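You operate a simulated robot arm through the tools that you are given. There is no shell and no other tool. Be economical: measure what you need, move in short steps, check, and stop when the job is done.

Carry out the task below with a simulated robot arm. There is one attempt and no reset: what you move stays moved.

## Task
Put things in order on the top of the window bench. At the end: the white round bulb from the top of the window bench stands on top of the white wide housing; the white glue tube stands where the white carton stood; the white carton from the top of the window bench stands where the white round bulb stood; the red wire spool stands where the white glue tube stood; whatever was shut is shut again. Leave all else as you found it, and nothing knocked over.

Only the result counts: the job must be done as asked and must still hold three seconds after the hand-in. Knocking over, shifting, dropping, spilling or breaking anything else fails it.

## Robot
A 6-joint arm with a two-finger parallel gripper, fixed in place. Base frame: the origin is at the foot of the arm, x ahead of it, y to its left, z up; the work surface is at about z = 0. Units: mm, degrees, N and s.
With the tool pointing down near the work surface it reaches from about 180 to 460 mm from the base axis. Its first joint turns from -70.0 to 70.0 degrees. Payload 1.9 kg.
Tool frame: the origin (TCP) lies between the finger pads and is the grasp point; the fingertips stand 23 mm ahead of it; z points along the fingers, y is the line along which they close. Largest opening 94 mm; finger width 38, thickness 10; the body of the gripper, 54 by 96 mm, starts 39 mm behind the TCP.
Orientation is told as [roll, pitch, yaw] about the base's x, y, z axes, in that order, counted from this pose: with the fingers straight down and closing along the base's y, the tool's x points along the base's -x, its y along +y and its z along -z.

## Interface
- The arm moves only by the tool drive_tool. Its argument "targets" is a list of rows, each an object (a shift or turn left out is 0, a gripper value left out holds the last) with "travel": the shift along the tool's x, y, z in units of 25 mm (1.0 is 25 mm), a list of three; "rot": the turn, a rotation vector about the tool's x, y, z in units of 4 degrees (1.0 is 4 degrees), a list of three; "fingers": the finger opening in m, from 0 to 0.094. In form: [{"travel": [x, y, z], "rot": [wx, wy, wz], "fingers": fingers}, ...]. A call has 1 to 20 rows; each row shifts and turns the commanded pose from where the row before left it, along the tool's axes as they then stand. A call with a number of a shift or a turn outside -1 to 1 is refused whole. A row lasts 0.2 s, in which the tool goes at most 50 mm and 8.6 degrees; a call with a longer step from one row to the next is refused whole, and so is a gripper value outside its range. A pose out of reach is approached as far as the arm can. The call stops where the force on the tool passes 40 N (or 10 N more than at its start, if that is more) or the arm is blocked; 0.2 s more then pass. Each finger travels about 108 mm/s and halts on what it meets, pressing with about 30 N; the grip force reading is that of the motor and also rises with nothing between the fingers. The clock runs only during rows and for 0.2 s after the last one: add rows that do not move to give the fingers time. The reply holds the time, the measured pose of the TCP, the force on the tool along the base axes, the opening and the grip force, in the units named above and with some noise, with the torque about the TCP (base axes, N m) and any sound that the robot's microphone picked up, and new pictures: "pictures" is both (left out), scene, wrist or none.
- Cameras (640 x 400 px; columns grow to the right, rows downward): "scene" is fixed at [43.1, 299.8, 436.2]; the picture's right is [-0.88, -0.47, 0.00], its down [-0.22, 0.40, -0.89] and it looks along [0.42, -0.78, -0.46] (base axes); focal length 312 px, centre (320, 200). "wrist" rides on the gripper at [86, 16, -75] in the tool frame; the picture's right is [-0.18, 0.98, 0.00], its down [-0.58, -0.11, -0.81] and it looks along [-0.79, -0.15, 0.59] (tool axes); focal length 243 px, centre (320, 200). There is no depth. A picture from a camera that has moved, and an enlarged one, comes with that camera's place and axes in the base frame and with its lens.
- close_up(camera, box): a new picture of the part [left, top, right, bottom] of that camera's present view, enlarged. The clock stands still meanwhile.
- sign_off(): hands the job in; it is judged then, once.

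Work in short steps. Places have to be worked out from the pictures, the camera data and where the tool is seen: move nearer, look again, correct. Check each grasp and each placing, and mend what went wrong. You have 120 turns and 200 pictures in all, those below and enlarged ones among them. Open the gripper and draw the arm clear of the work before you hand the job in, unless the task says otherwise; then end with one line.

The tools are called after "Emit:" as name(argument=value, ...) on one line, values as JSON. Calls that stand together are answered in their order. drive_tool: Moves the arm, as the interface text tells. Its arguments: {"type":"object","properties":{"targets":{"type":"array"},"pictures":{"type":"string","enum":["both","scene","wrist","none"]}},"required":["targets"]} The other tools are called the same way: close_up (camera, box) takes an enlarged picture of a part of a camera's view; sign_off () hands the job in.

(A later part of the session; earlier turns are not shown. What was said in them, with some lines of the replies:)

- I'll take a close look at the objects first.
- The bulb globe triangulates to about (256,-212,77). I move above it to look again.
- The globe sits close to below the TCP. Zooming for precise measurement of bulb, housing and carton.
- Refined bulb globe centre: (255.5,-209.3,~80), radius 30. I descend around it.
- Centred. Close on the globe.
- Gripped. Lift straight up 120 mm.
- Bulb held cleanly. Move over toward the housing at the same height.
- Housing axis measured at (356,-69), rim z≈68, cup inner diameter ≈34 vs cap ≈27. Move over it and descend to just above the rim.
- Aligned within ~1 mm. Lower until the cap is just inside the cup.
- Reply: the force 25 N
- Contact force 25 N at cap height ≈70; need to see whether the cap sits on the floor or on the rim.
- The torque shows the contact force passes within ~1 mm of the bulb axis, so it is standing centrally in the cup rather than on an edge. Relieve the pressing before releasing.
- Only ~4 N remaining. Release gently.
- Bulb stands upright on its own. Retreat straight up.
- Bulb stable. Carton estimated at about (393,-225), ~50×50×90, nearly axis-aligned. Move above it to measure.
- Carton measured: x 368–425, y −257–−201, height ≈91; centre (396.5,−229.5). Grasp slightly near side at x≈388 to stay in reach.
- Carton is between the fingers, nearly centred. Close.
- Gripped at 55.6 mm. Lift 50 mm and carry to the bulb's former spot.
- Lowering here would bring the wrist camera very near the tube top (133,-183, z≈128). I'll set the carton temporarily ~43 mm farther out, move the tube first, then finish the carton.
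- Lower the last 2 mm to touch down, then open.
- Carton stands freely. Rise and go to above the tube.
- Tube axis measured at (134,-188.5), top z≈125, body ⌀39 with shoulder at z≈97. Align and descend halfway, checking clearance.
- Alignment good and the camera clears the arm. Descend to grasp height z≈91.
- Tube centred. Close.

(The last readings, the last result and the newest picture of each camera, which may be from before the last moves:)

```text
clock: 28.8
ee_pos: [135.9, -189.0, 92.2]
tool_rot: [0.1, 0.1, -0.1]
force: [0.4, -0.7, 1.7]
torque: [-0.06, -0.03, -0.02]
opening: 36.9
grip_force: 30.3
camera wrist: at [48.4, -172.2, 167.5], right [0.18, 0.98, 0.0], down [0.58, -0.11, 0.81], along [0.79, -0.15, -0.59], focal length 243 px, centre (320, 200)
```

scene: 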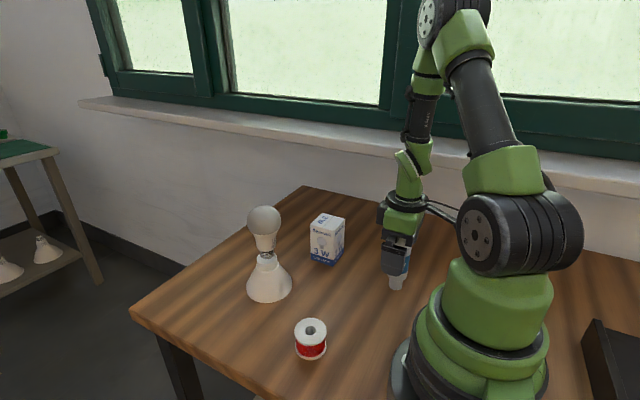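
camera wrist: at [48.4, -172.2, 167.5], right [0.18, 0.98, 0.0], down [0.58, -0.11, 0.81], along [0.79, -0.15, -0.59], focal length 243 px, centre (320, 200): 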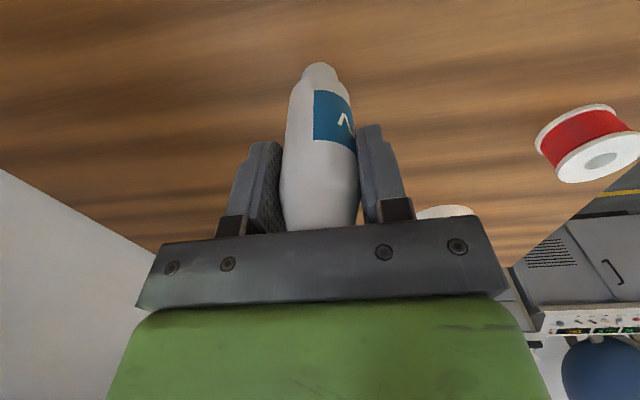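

Held at 36.9 mm. Lift 115 mm and fly over the carton toward its old spot.

Emit:
drive_tool(targets=[{"travel": [0, 0, -0.6]}, {"travel": [0, 0, -1]}, {"travel": [0, 0, -1]}, {"travel": [0, 0, -1]}, {"travel": [0, 0, -1]}, {"travel": [-1, -0.15, 0]}, {"travel": [-1, -0.15, 0]}, {"travel": [-1, -0.15, 0]}, {"travel": [-1, -0.15, 0]}, {"travel": [-1, -0.15, 0]}, {"travel": [-1, -0.15, 0]}, {"travel": [-1, -0.15, 0]}, {"travel": [-1, -0.15, 0]}, {"travel": [-1, -0.15, 0]}, {}])

```text
clock: 32.0
ee_pos: [360.6, -224.1, 208.4]
tool_rot: [0.0, 0.0, 0.1]
force: [0.9, 1.0, -1.5]
torque: [0.03, 0.0, 0.01]
opening: 37.1
grip_force: 29.8
camera wrist: at [273.7, -207.1, 283.5], right [0.18, 0.98, 0.0], down [0.58, -0.11, 0.81], along [0.79, -0.15, -0.59], focal length 243 px, centre (320, 200)
```

scene: 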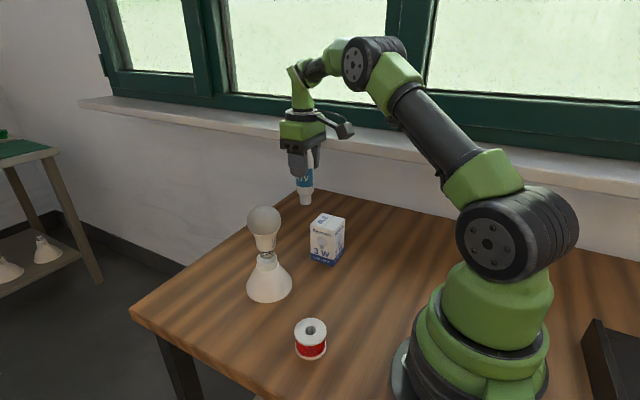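
wrist: 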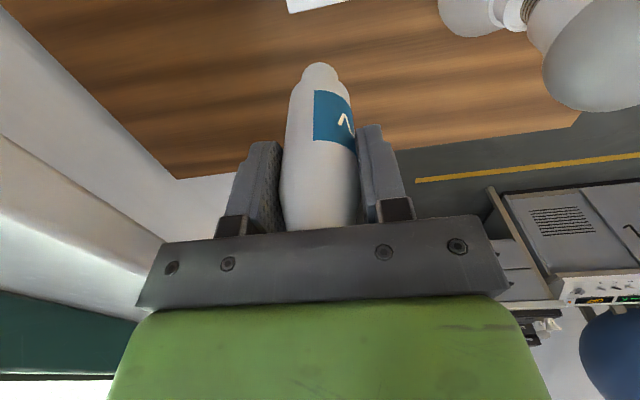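

Move to (396.5,-230) and descend most of the way.

Emit:
drive_tool(targets=[{"travel": [-0.73, -0.13, 0]}, {"travel": [-0.73, -0.13, 0.2]}, {"travel": [0, 0, 0.9]}, {"travel": [0, 0, 0.9]}, {"travel": [0, 0, 0.9]}, {"travel": [0, 0, 0.9]}, {"travel": [0, 0, 0.6]}, {}])

```text
clock: 33.8
ee_pos: [393.5, -224.3, 96.2]
tool_rot: [0.0, 0.0, 0.0]
force: [-0.5, -0.2, -0.3]
torque: [0.0, -0.01, -0.02]
opening: 36.8
grip_force: 29.9
out of reach, approached as far as the arm can: row 2
camera wrist: at [306.3, -207.6, 171.2], right [0.18, 0.98, 0.0], down [0.58, -0.11, 0.81], along [0.79, -0.15, -0.59], focal length 243 px, centre (320, 200)
```

scene: 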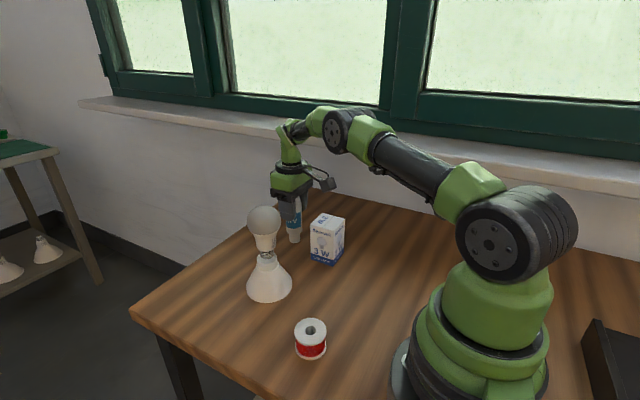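
wrist: 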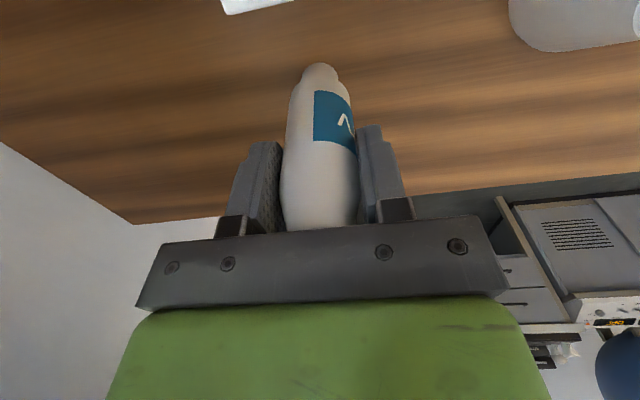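

Reach clipped at height; nudge the remaining offset here, lower down.

Emit:
drive_tool(targets=[{"travel": [-0.12, -0.22, 0]}, {}], pictures="none")

```text
clock: 34.4
ee_pos: [396.4, -230.4, 97.2]
tool_rot: [0.0, 0.0, 0.0]
force: [-0.5, -0.2, -0.7]
torque: [-0.05, -0.02, -0.03]
opening: 36.8
grip_force: 29.9
```

On target. Lower in small steps to touch.

Emit:
drive_tool(targets=[{"travel": [0, 0, 0.12]}, {"travel": [0, 0, 0.04]}, {"travel": [0, 0, 0.03]}, {}], pictures="scene")

Emit:
close_up(camera="scene", box=[260, 180, 350, 270])

```text
clock: 35.4
ee_pos: [397.3, -229.8, 92.5]
tool_rot: [-0.1, 0.0, 0.1]
force: [-4.0, 1.5, 13.5]
torque: [0.15, 0.29, 0.01]
opening: 37.0
grip_force: 29.9
```

scene: 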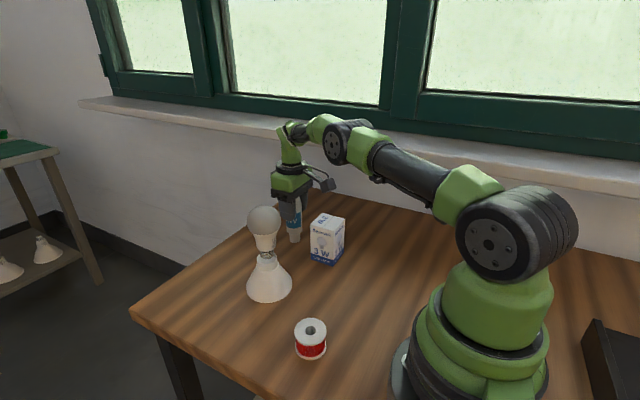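

```text
4.44 times, centred on (305, 225) of scene
camera zoom: at [43.0, 299.8, 436.2], right [-0.88, -0.47, 0.0], down [-0.22, 0.4, -0.89], along [0.42, -0.78, -0.46], focal length 1385 px, centre (387, 89)
```

zoom: 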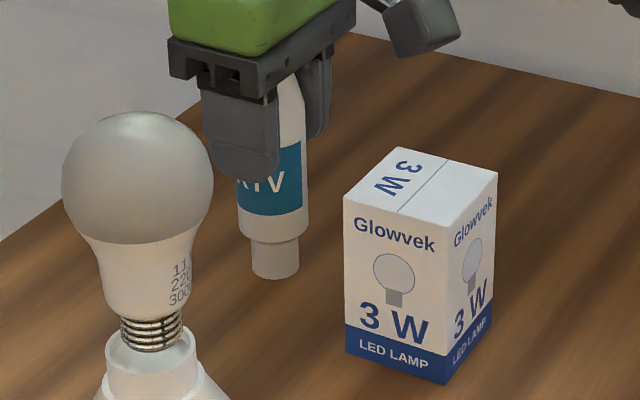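

Touchdown (13.5 N). Ease up 1 mm and release gently.

Emit:
drive_tool(targets=[{"travel": [0, 0, -0.04]}, {}, {"fingers": 0.04}, {"fingers": 0.045}, {"fingers": 0.06}, {"fingers": 0.08}, {"fingers": 0.092}, {}])

```text
clock: 37.2
ee_pos: [395.6, -231.0, 92.7]
tool_rot: [0.0, 0.0, 0.1]
force: [0.4, -0.2, -0.2]
torque: [0.0, 0.04, 0.03]
opening: 92.0
grip_force: 0.0
camera wrist: at [309.2, -213.1, 167.4], right [0.18, 0.98, 0.0], down [0.58, -0.11, 0.81], along [0.79, -0.15, -0.59], focal length 243 px, centre (320, 200)
```

scene: 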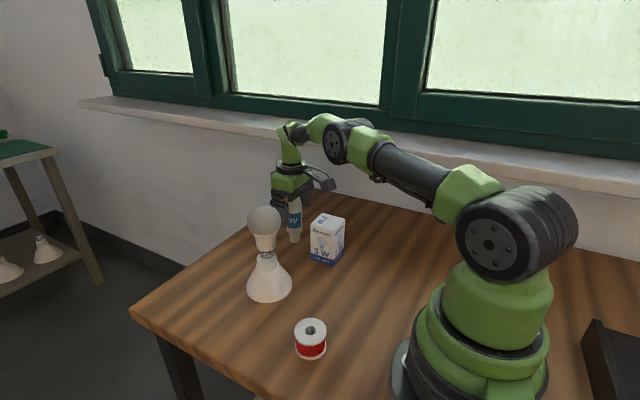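
wrist: 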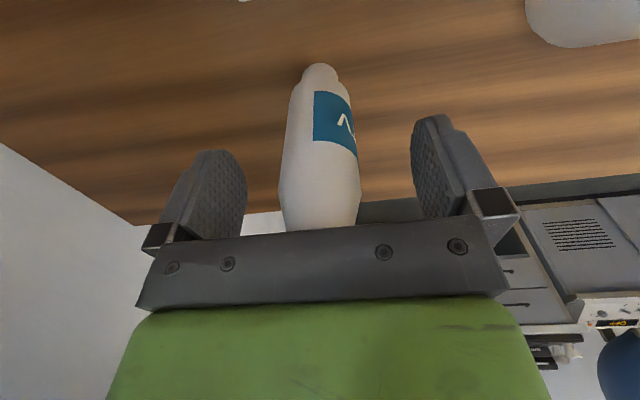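

Tube stands alone. Retreat upward, then back in x and over to the carton.

Emit:
drive_tool(targets=[{"travel": [0, 0, -0.6]}, {"travel": [0, 0, -1]}, {"travel": [0, 0, -1]}, {"travel": [0.3, 0, -0.8]}, {"travel": [0.8, 0.1, -0.6]}, {"travel": [0.9, 0.2, 0]}, {"travel": [0.9, 0.2, 0]}, {"travel": [0.9, 0.2, 0]}, {}])

Emit:
close_up(camera="scene", box=[260, 180, 350, 270])

```text
clock: 39.2
ee_pos: [301.2, -212.3, 191.3]
tool_rot: [0.0, 0.0, 0.1]
force: [-0.2, 0.2, -0.1]
torque: [0.0, 0.01, -0.01]
opening: 91.9
grip_force: 0.0
camera wrist: at [214.1, -195.6, 266.8], right [0.18, 0.98, 0.0], down [0.58, -0.11, 0.81], along [0.79, -0.15, -0.59], focal length 243 px, centre (320, 200)
```

scene: 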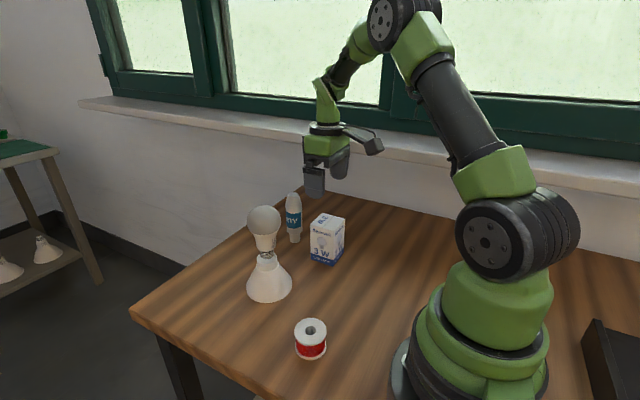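
wrist: 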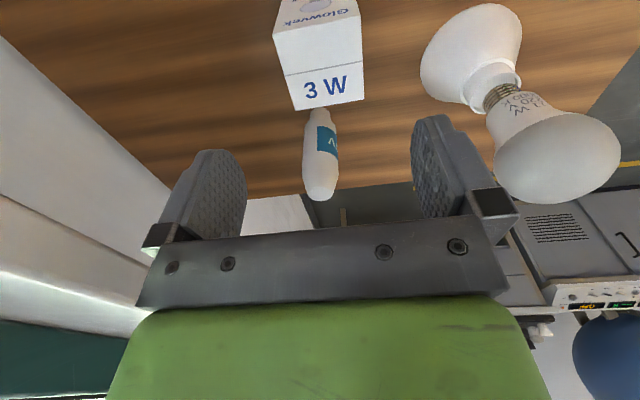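

```text
4.44 times, centred on (305, 225) of scene
camera zoom: at [43.1, 299.8, 436.2], right [-0.88, -0.47, 0.0], down [-0.22, 0.4, -0.89], along [0.42, -0.78, -0.46], focal length 1385 px, centre (387, 89)
```

zoom: 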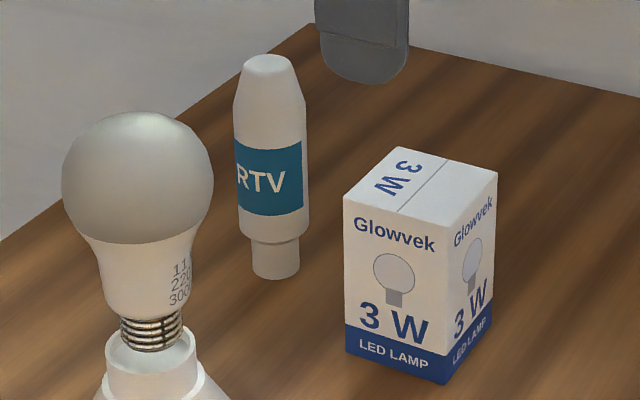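

Tube upright. Descend on the carton (centre ≈(298,-209.5)).

Emit:
drive_tool(targets=[{"travel": [0.18, 0.11, 0.6], "fingers": 0.094}, {"travel": [0, 0, 0.9]}, {"travel": [0, 0, 0.9]}, {"travel": [0, 0, 0.9]}, {"travel": [0, 0, 0.9]}, {"travel": [0, 0, 0.97]}, {}], pictures="wrist")

```text
clock: 40.8
ee_pos: [296.4, -209.2, 62.5]
tool_rot: [-0.1, 0.1, 0.0]
force: [-0.9, -0.4, -0.5]
torque: [-0.01, -0.03, -0.01]
opening: 94.0
grip_force: 0.1
camera wrist: at [209.7, -192.4, 137.8], right [0.18, 0.98, 0.0], down [0.58, -0.11, 0.81], along [0.79, -0.15, -0.59], focal length 243 px, centre (320, 200)
```

wrist: 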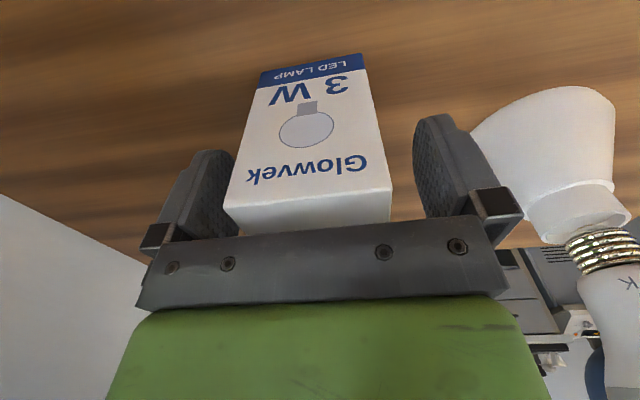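

Grip, lift 15 mm, shift 42.5 mm inward, and lower to just above the surface.

Emit:
drive_tool(targets=[{"fingers": 0.07}, {"fingers": 0.06}, {"fingers": 0.05}, {"fingers": 0.05}, {"travel": [0, 0, -0.6]}, {"travel": [0.85, 0, 0]}, {"travel": [0.85, 0, 0]}, {}, {"travel": [0, 0, 0.52]}, {}])

```text
clock: 43.0
ee_pos: [252.6, -209.9, 65.0]
tool_rot: [0.1, 0.0, 0.0]
force: [-0.8, 0.2, -1.3]
torque: [0.01, 0.0, 0.02]
opening: 55.4
grip_force: 29.6
camera wrist: at [167.4, -193.2, 140.4], right [0.18, 0.98, 0.0], down [0.58, -0.11, 0.81], along [0.79, -0.15, -0.59], focal length 243 px, centre (320, 200)
```

scene: 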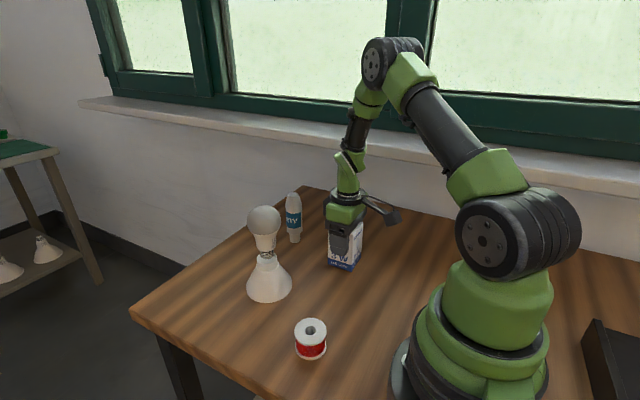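
wrist: 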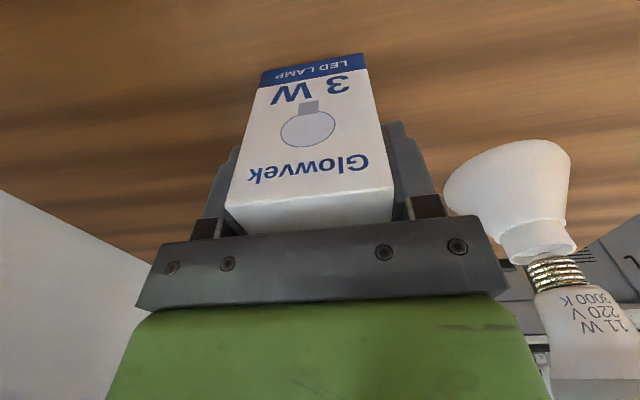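

Lower the last ~2.5 mm and release.

Emit:
drive_tool(targets=[{"travel": [0, 0, 0.06]}, {"travel": [0, 0, 0.03]}, {}, {"fingers": 0.06}, {"fingers": 0.075}, {"fingers": 0.094}, {}], pictures="wrist")

```text
clock: 44.6
ee_pos: [254.4, -210.6, 63.4]
tool_rot: [0.0, 0.0, 0.0]
force: [0.9, -0.1, 0.3]
torque: [-0.04, -0.02, 0.0]
opening: 94.2
grip_force: 0.0
camera wrist: at [167.4, -193.2, 138.1], right [0.18, 0.98, 0.0], down [0.58, -0.11, 0.81], along [0.79, -0.15, -0.59], focal length 243 px, centre (320, 200)
```

wrist: 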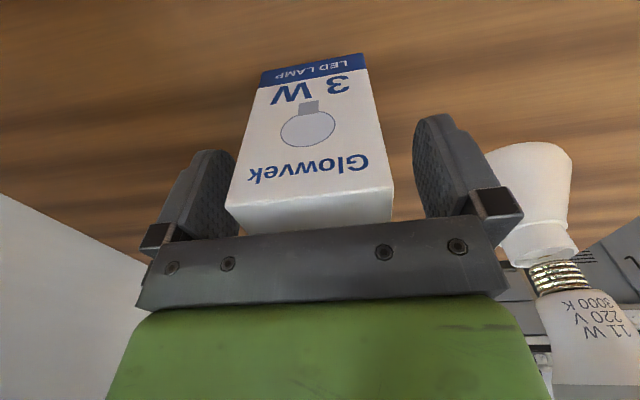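

Carton stands at the bulb's spot. Rise and travel to above the spool.

Emit:
drive_tool(targets=[{"travel": [0, 0, -0.6]}, {"travel": [0, 0, -1]}, {"travel": [0, 0, -1]}, {"travel": [0, 0, -1]}, {"travel": [0, 0, -1]}, {"travel": [0.2, 0.92, 0]}, {"travel": [0.2, 0.92, 0]}, {"travel": [0.2, 0.92, 0]}, {"travel": [0.2, 0.92, 0]}, {"travel": [0.2, 0.92, 0]}, {"travel": [0.2, 0.92, 0]}, {"travel": [0.2, 0.92, 0]}, {"travel": [0.2, 0.92, 0]}, {"travel": [0.2, 0.92, 0]}, {"travel": [0.2, 0.92, 0]}, {}])

Emit:
close_up(camera="wrist", box=[240, 0, 400, 100])

Emit:
close_up(camera="scene", box=[275, 305, 345, 375])

```text
clock: 48.0
ee_pos: [203.8, 20.5, 177.4]
tool_rot: [0.0, 0.0, -0.1]
force: [0.3, 0.3, 0.6]
torque: [-0.02, -0.03, 0.01]
opening: 94.0
grip_force: 0.1
camera wrist: at [117.2, 36.4, 251.9], right [0.18, 0.98, 0.0], down [0.58, -0.11, 0.81], along [0.79, -0.15, -0.59], focal length 243 px, centre (320, 200)
```

scene: 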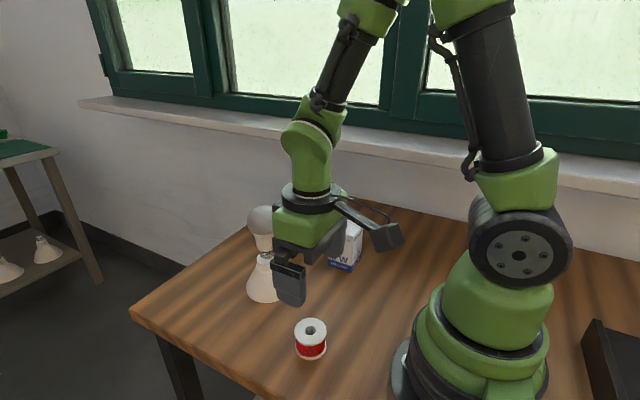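
wrist: 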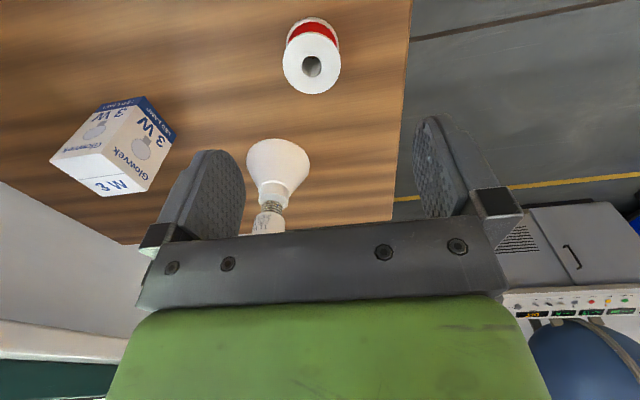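

```text
4.00 times, centred on (320, 50) of wrist
camera zoom: at [117.2, 36.4, 251.9], right [0.18, 0.98, 0.0], down [0.58, -0.11, 0.81], along [0.79, -0.15, -0.59], focal length 970 px, centre (320, 800)
```

zoom: 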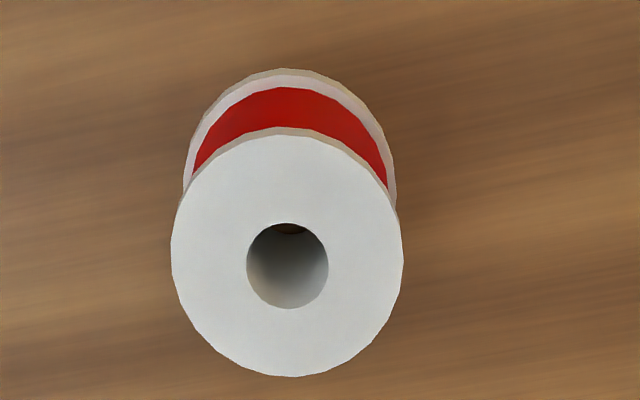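

```text
5.71 times, centred on (310, 340) of scene
camera zoom: at [43.1, 299.8, 436.2], right [-0.88, -0.47, 0.0], down [-0.22, 0.4, -0.89], along [0.42, -0.78, -0.46], focal length 1781 px, centre (377, -600)
```

zoom: 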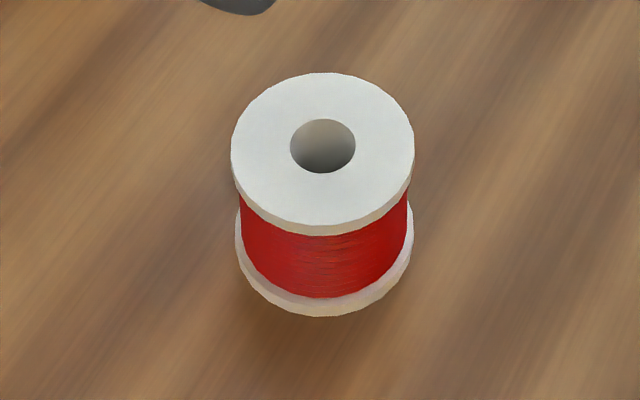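

Spool at (214.7,11.2), top z≈36, ⌀49. Align and descend in stages.

Emit:
drive_tool(targets=[{"travel": [-0.424, -0.37, 0.5]}, {"travel": [0, 0, 0.9]}, {"travel": [0, 0, 0.9]}, {"travel": [0, 0, 0.9]}, {"travel": [0, 0, 0.9]}, {}])

```text
clock: 49.4
ee_pos: [214.2, 11.0, 74.7]
tool_rot: [0.0, 0.0, 0.0]
force: [0.5, 0.3, -0.5]
torque: [0.03, 0.02, -0.02]
opening: 93.9
grip_force: 0.0
camera wrist: at [127.6, 27.7, 149.2], right [0.18, 0.98, 0.0], down [0.58, -0.11, 0.81], along [0.79, -0.15, -0.59], focal length 243 px, centre (320, 200)
```

scene: 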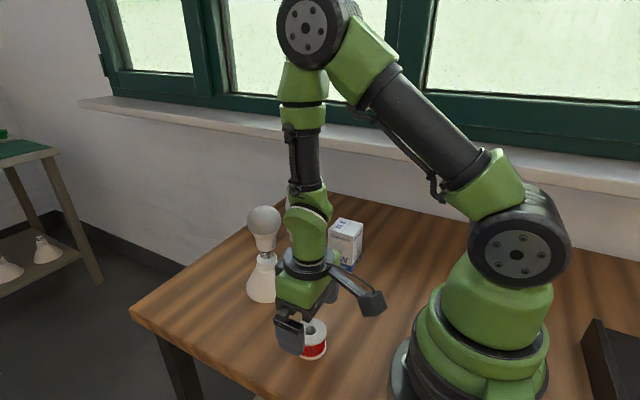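
wrist: 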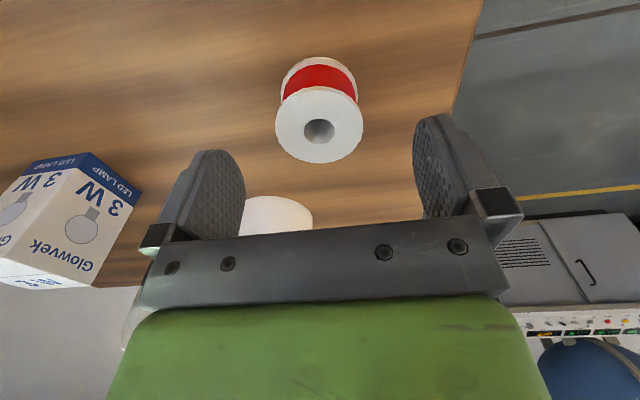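

Perfectly aligned. Descend to z≈28 and close.

Emit:
drive_tool(targets=[{"travel": [0, 0, 0.7]}, {"travel": [0, 0, 0.7]}, {"travel": [0, 0, 0.46]}, {}, {"fingers": 0.07}, {"fingers": 0.055}, {"fingers": 0.044}, {"fingers": 0.04}, {}], pictures="wrist")

```text
clock: 51.4
ee_pos: [213.8, 9.4, 29.7]
tool_rot: [-0.1, 0.0, -0.1]
force: [-0.2, 0.1, 0.4]
torque: [-0.02, -0.01, 0.0]
opening: 48.8
grip_force: 29.5
camera wrist: at [127.7, 27.4, 103.6], right [0.18, 0.98, 0.0], down [0.58, -0.11, 0.81], along [0.79, -0.15, -0.59], focal length 243 px, centre (320, 200)
```

wrist: 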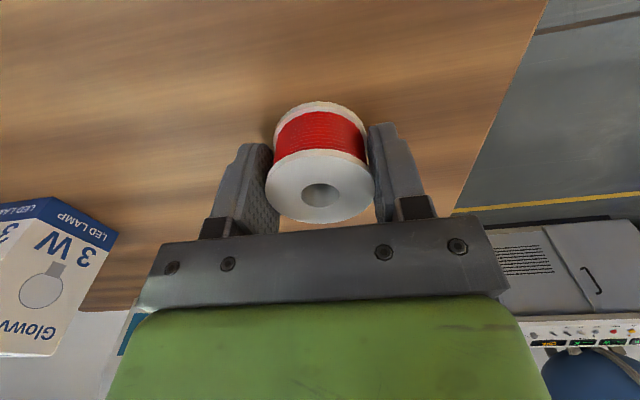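

Held at 48.8 mm. Lift 100 mm and carry to the tube's old spot (134,-188.5).

Emit:
drive_tool(targets=[{"travel": [0, 0, -0.6]}, {"travel": [0, 0, -1]}, {"travel": [0, 0, -1]}, {"travel": [0, 0, -1]}, {"travel": [0, 0, -0.4]}, {"travel": [0.358, -0.886, 0]}, {"travel": [0.358, -0.886, 0]}, {"travel": [0.358, -0.886, 0]}, {"travel": [0.358, -0.886, 0]}, {"travel": [0.358, -0.886, 0]}, {"travel": [0.358, -0.886, 0]}, {"travel": [0.358, -0.886, 0]}, {"travel": [0.358, -0.886, 0]}, {"travel": [0.358, -0.886, 0]}, {}])

```text
clock: 54.6
ee_pos: [134.3, -188.2, 128.8]
tool_rot: [-0.1, 0.0, 0.0]
force: [-0.5, -0.1, -0.8]
torque: [0.0, 0.03, 0.0]
opening: 49.0
grip_force: 29.5
camera wrist: at [47.3, -171.3, 203.5], right [0.18, 0.98, 0.0], down [0.58, -0.11, 0.81], along [0.79, -0.15, -0.59], focal length 243 px, centre (320, 200)
```

scene: 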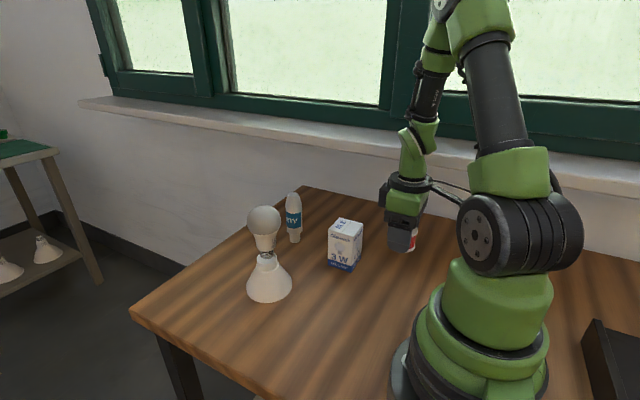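
wrist: 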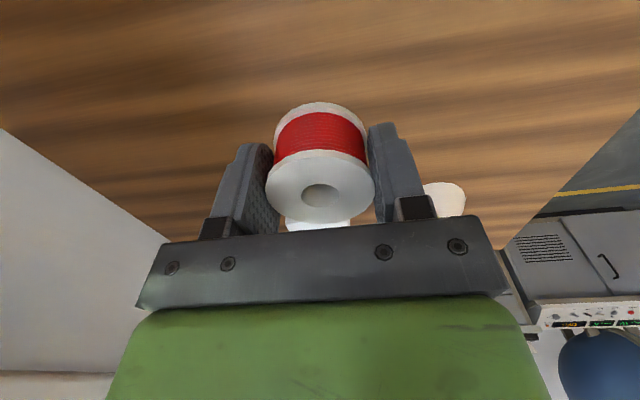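

Over the spot. Descend 97 mm, stopping just above the surface.

Emit:
drive_tool(targets=[{"travel": [0, 0, 0.9]}, {"travel": [0, 0, 0.9]}, {"travel": [0, 0, 0.9]}, {"travel": [0, 0, 0.7]}, {"travel": [0, 0, 0.48]}, {}], pictures="scene")

```text
clock: 56.0
ee_pos: [133.7, -188.3, 32.8]
tool_rot: [0.0, 0.0, 0.0]
force: [-0.3, 0.9, -0.5]
torque: [-0.01, 0.0, -0.01]
opening: 48.9
grip_force: 30.4
```

scene: 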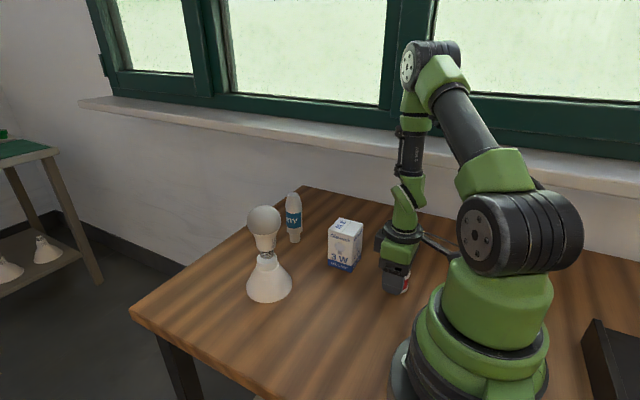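

Lower the last ~3.5 mm in small steps.

Emit:
drive_tool(targets=[{"travel": [0, 0, 0.1]}, {"travel": [0, 0, 0.04]}, {"travel": [0, 0, 0.02]}, {}], pictures="none")

```text
clock: 57.0
ee_pos: [135.0, -188.6, 27.9]
tool_rot: [0.0, 0.0, 0.1]
force: [-3.0, 5.2, 24.4]
torque: [0.12, 0.01, -0.13]
opening: 49.1
grip_force: 30.2
```

Contact; back off ~1 mm, open, and rise clear.

Emit:
drive_tool(targets=[{"travel": [0, 0, -0.05]}, {}, {"fingers": 0.053}, {"fingers": 0.06}, {"fingers": 0.08}, {"fingers": 0.094}, {}, {"travel": [0, 0, -0.5]}, {"travel": [0, 0, -1]}, {"travel": [0, 0, -1]}, {"travel": [0, 0, -1]}, {"travel": [0, 0, -1]}, {"travel": [0, 0, -1]}, {"travel": [0, 0, -1]}, {"travel": [0, 0, -1]}, {}])

Emit:
close_up(camera="scene", box=[240, 180, 430, 310])

```text
clock: 60.4
ee_pos: [135.2, -188.4, 218.1]
tool_rot: [-0.1, 0.0, 0.1]
force: [-0.5, 0.4, -0.4]
torque: [0.02, 0.0, 0.0]
opening: 94.0
grip_force: 0.1
camera wrist: at [48.2, -171.5, 292.3], right [0.18, 0.98, 0.0], down [0.58, -0.11, 0.81], along [0.79, -0.15, -0.59], focal length 243 px, centre (320, 200)
```

scene: 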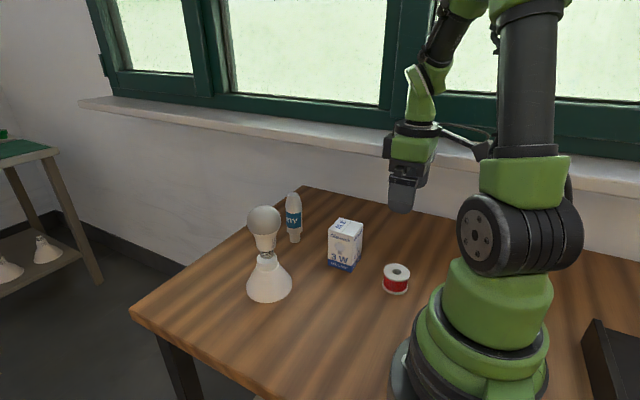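
wrist: 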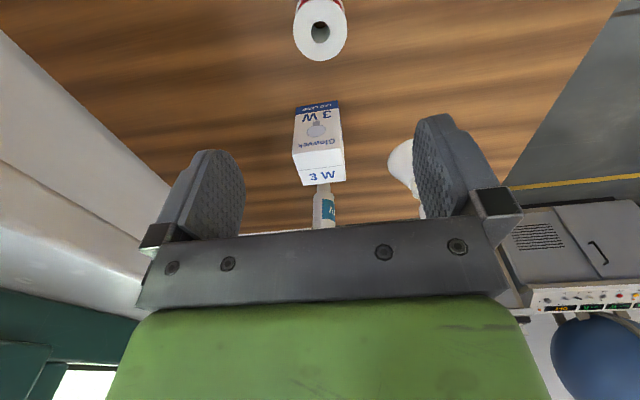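

```text
3.08 times, centred on (335, 245) of scene
camera zoom: at [43.1, 299.8, 436.2], right [-0.88, -0.47, 0.0], down [-0.22, 0.4, -0.89], along [0.42, -0.78, -0.46], focal length 959 px, centre (274, 62)
```

zoom: 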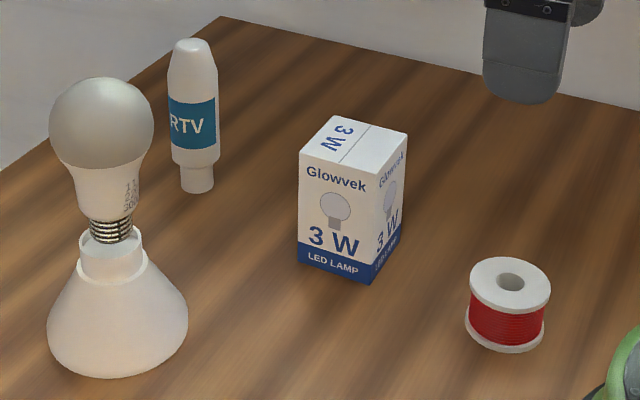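

Everything stands where it should, the gripper is open and clear, and nothing was opened along the way. I'm handing in now.

Emit:
sign_off()

```text
The job is handed in.
```

The bulb stands on the housing, the glue tube on the carton's old spot, the carton on the bulb's and the spool on the tube's; all were upright in the last pictures, nothing else was moved, and nothing had been opened.
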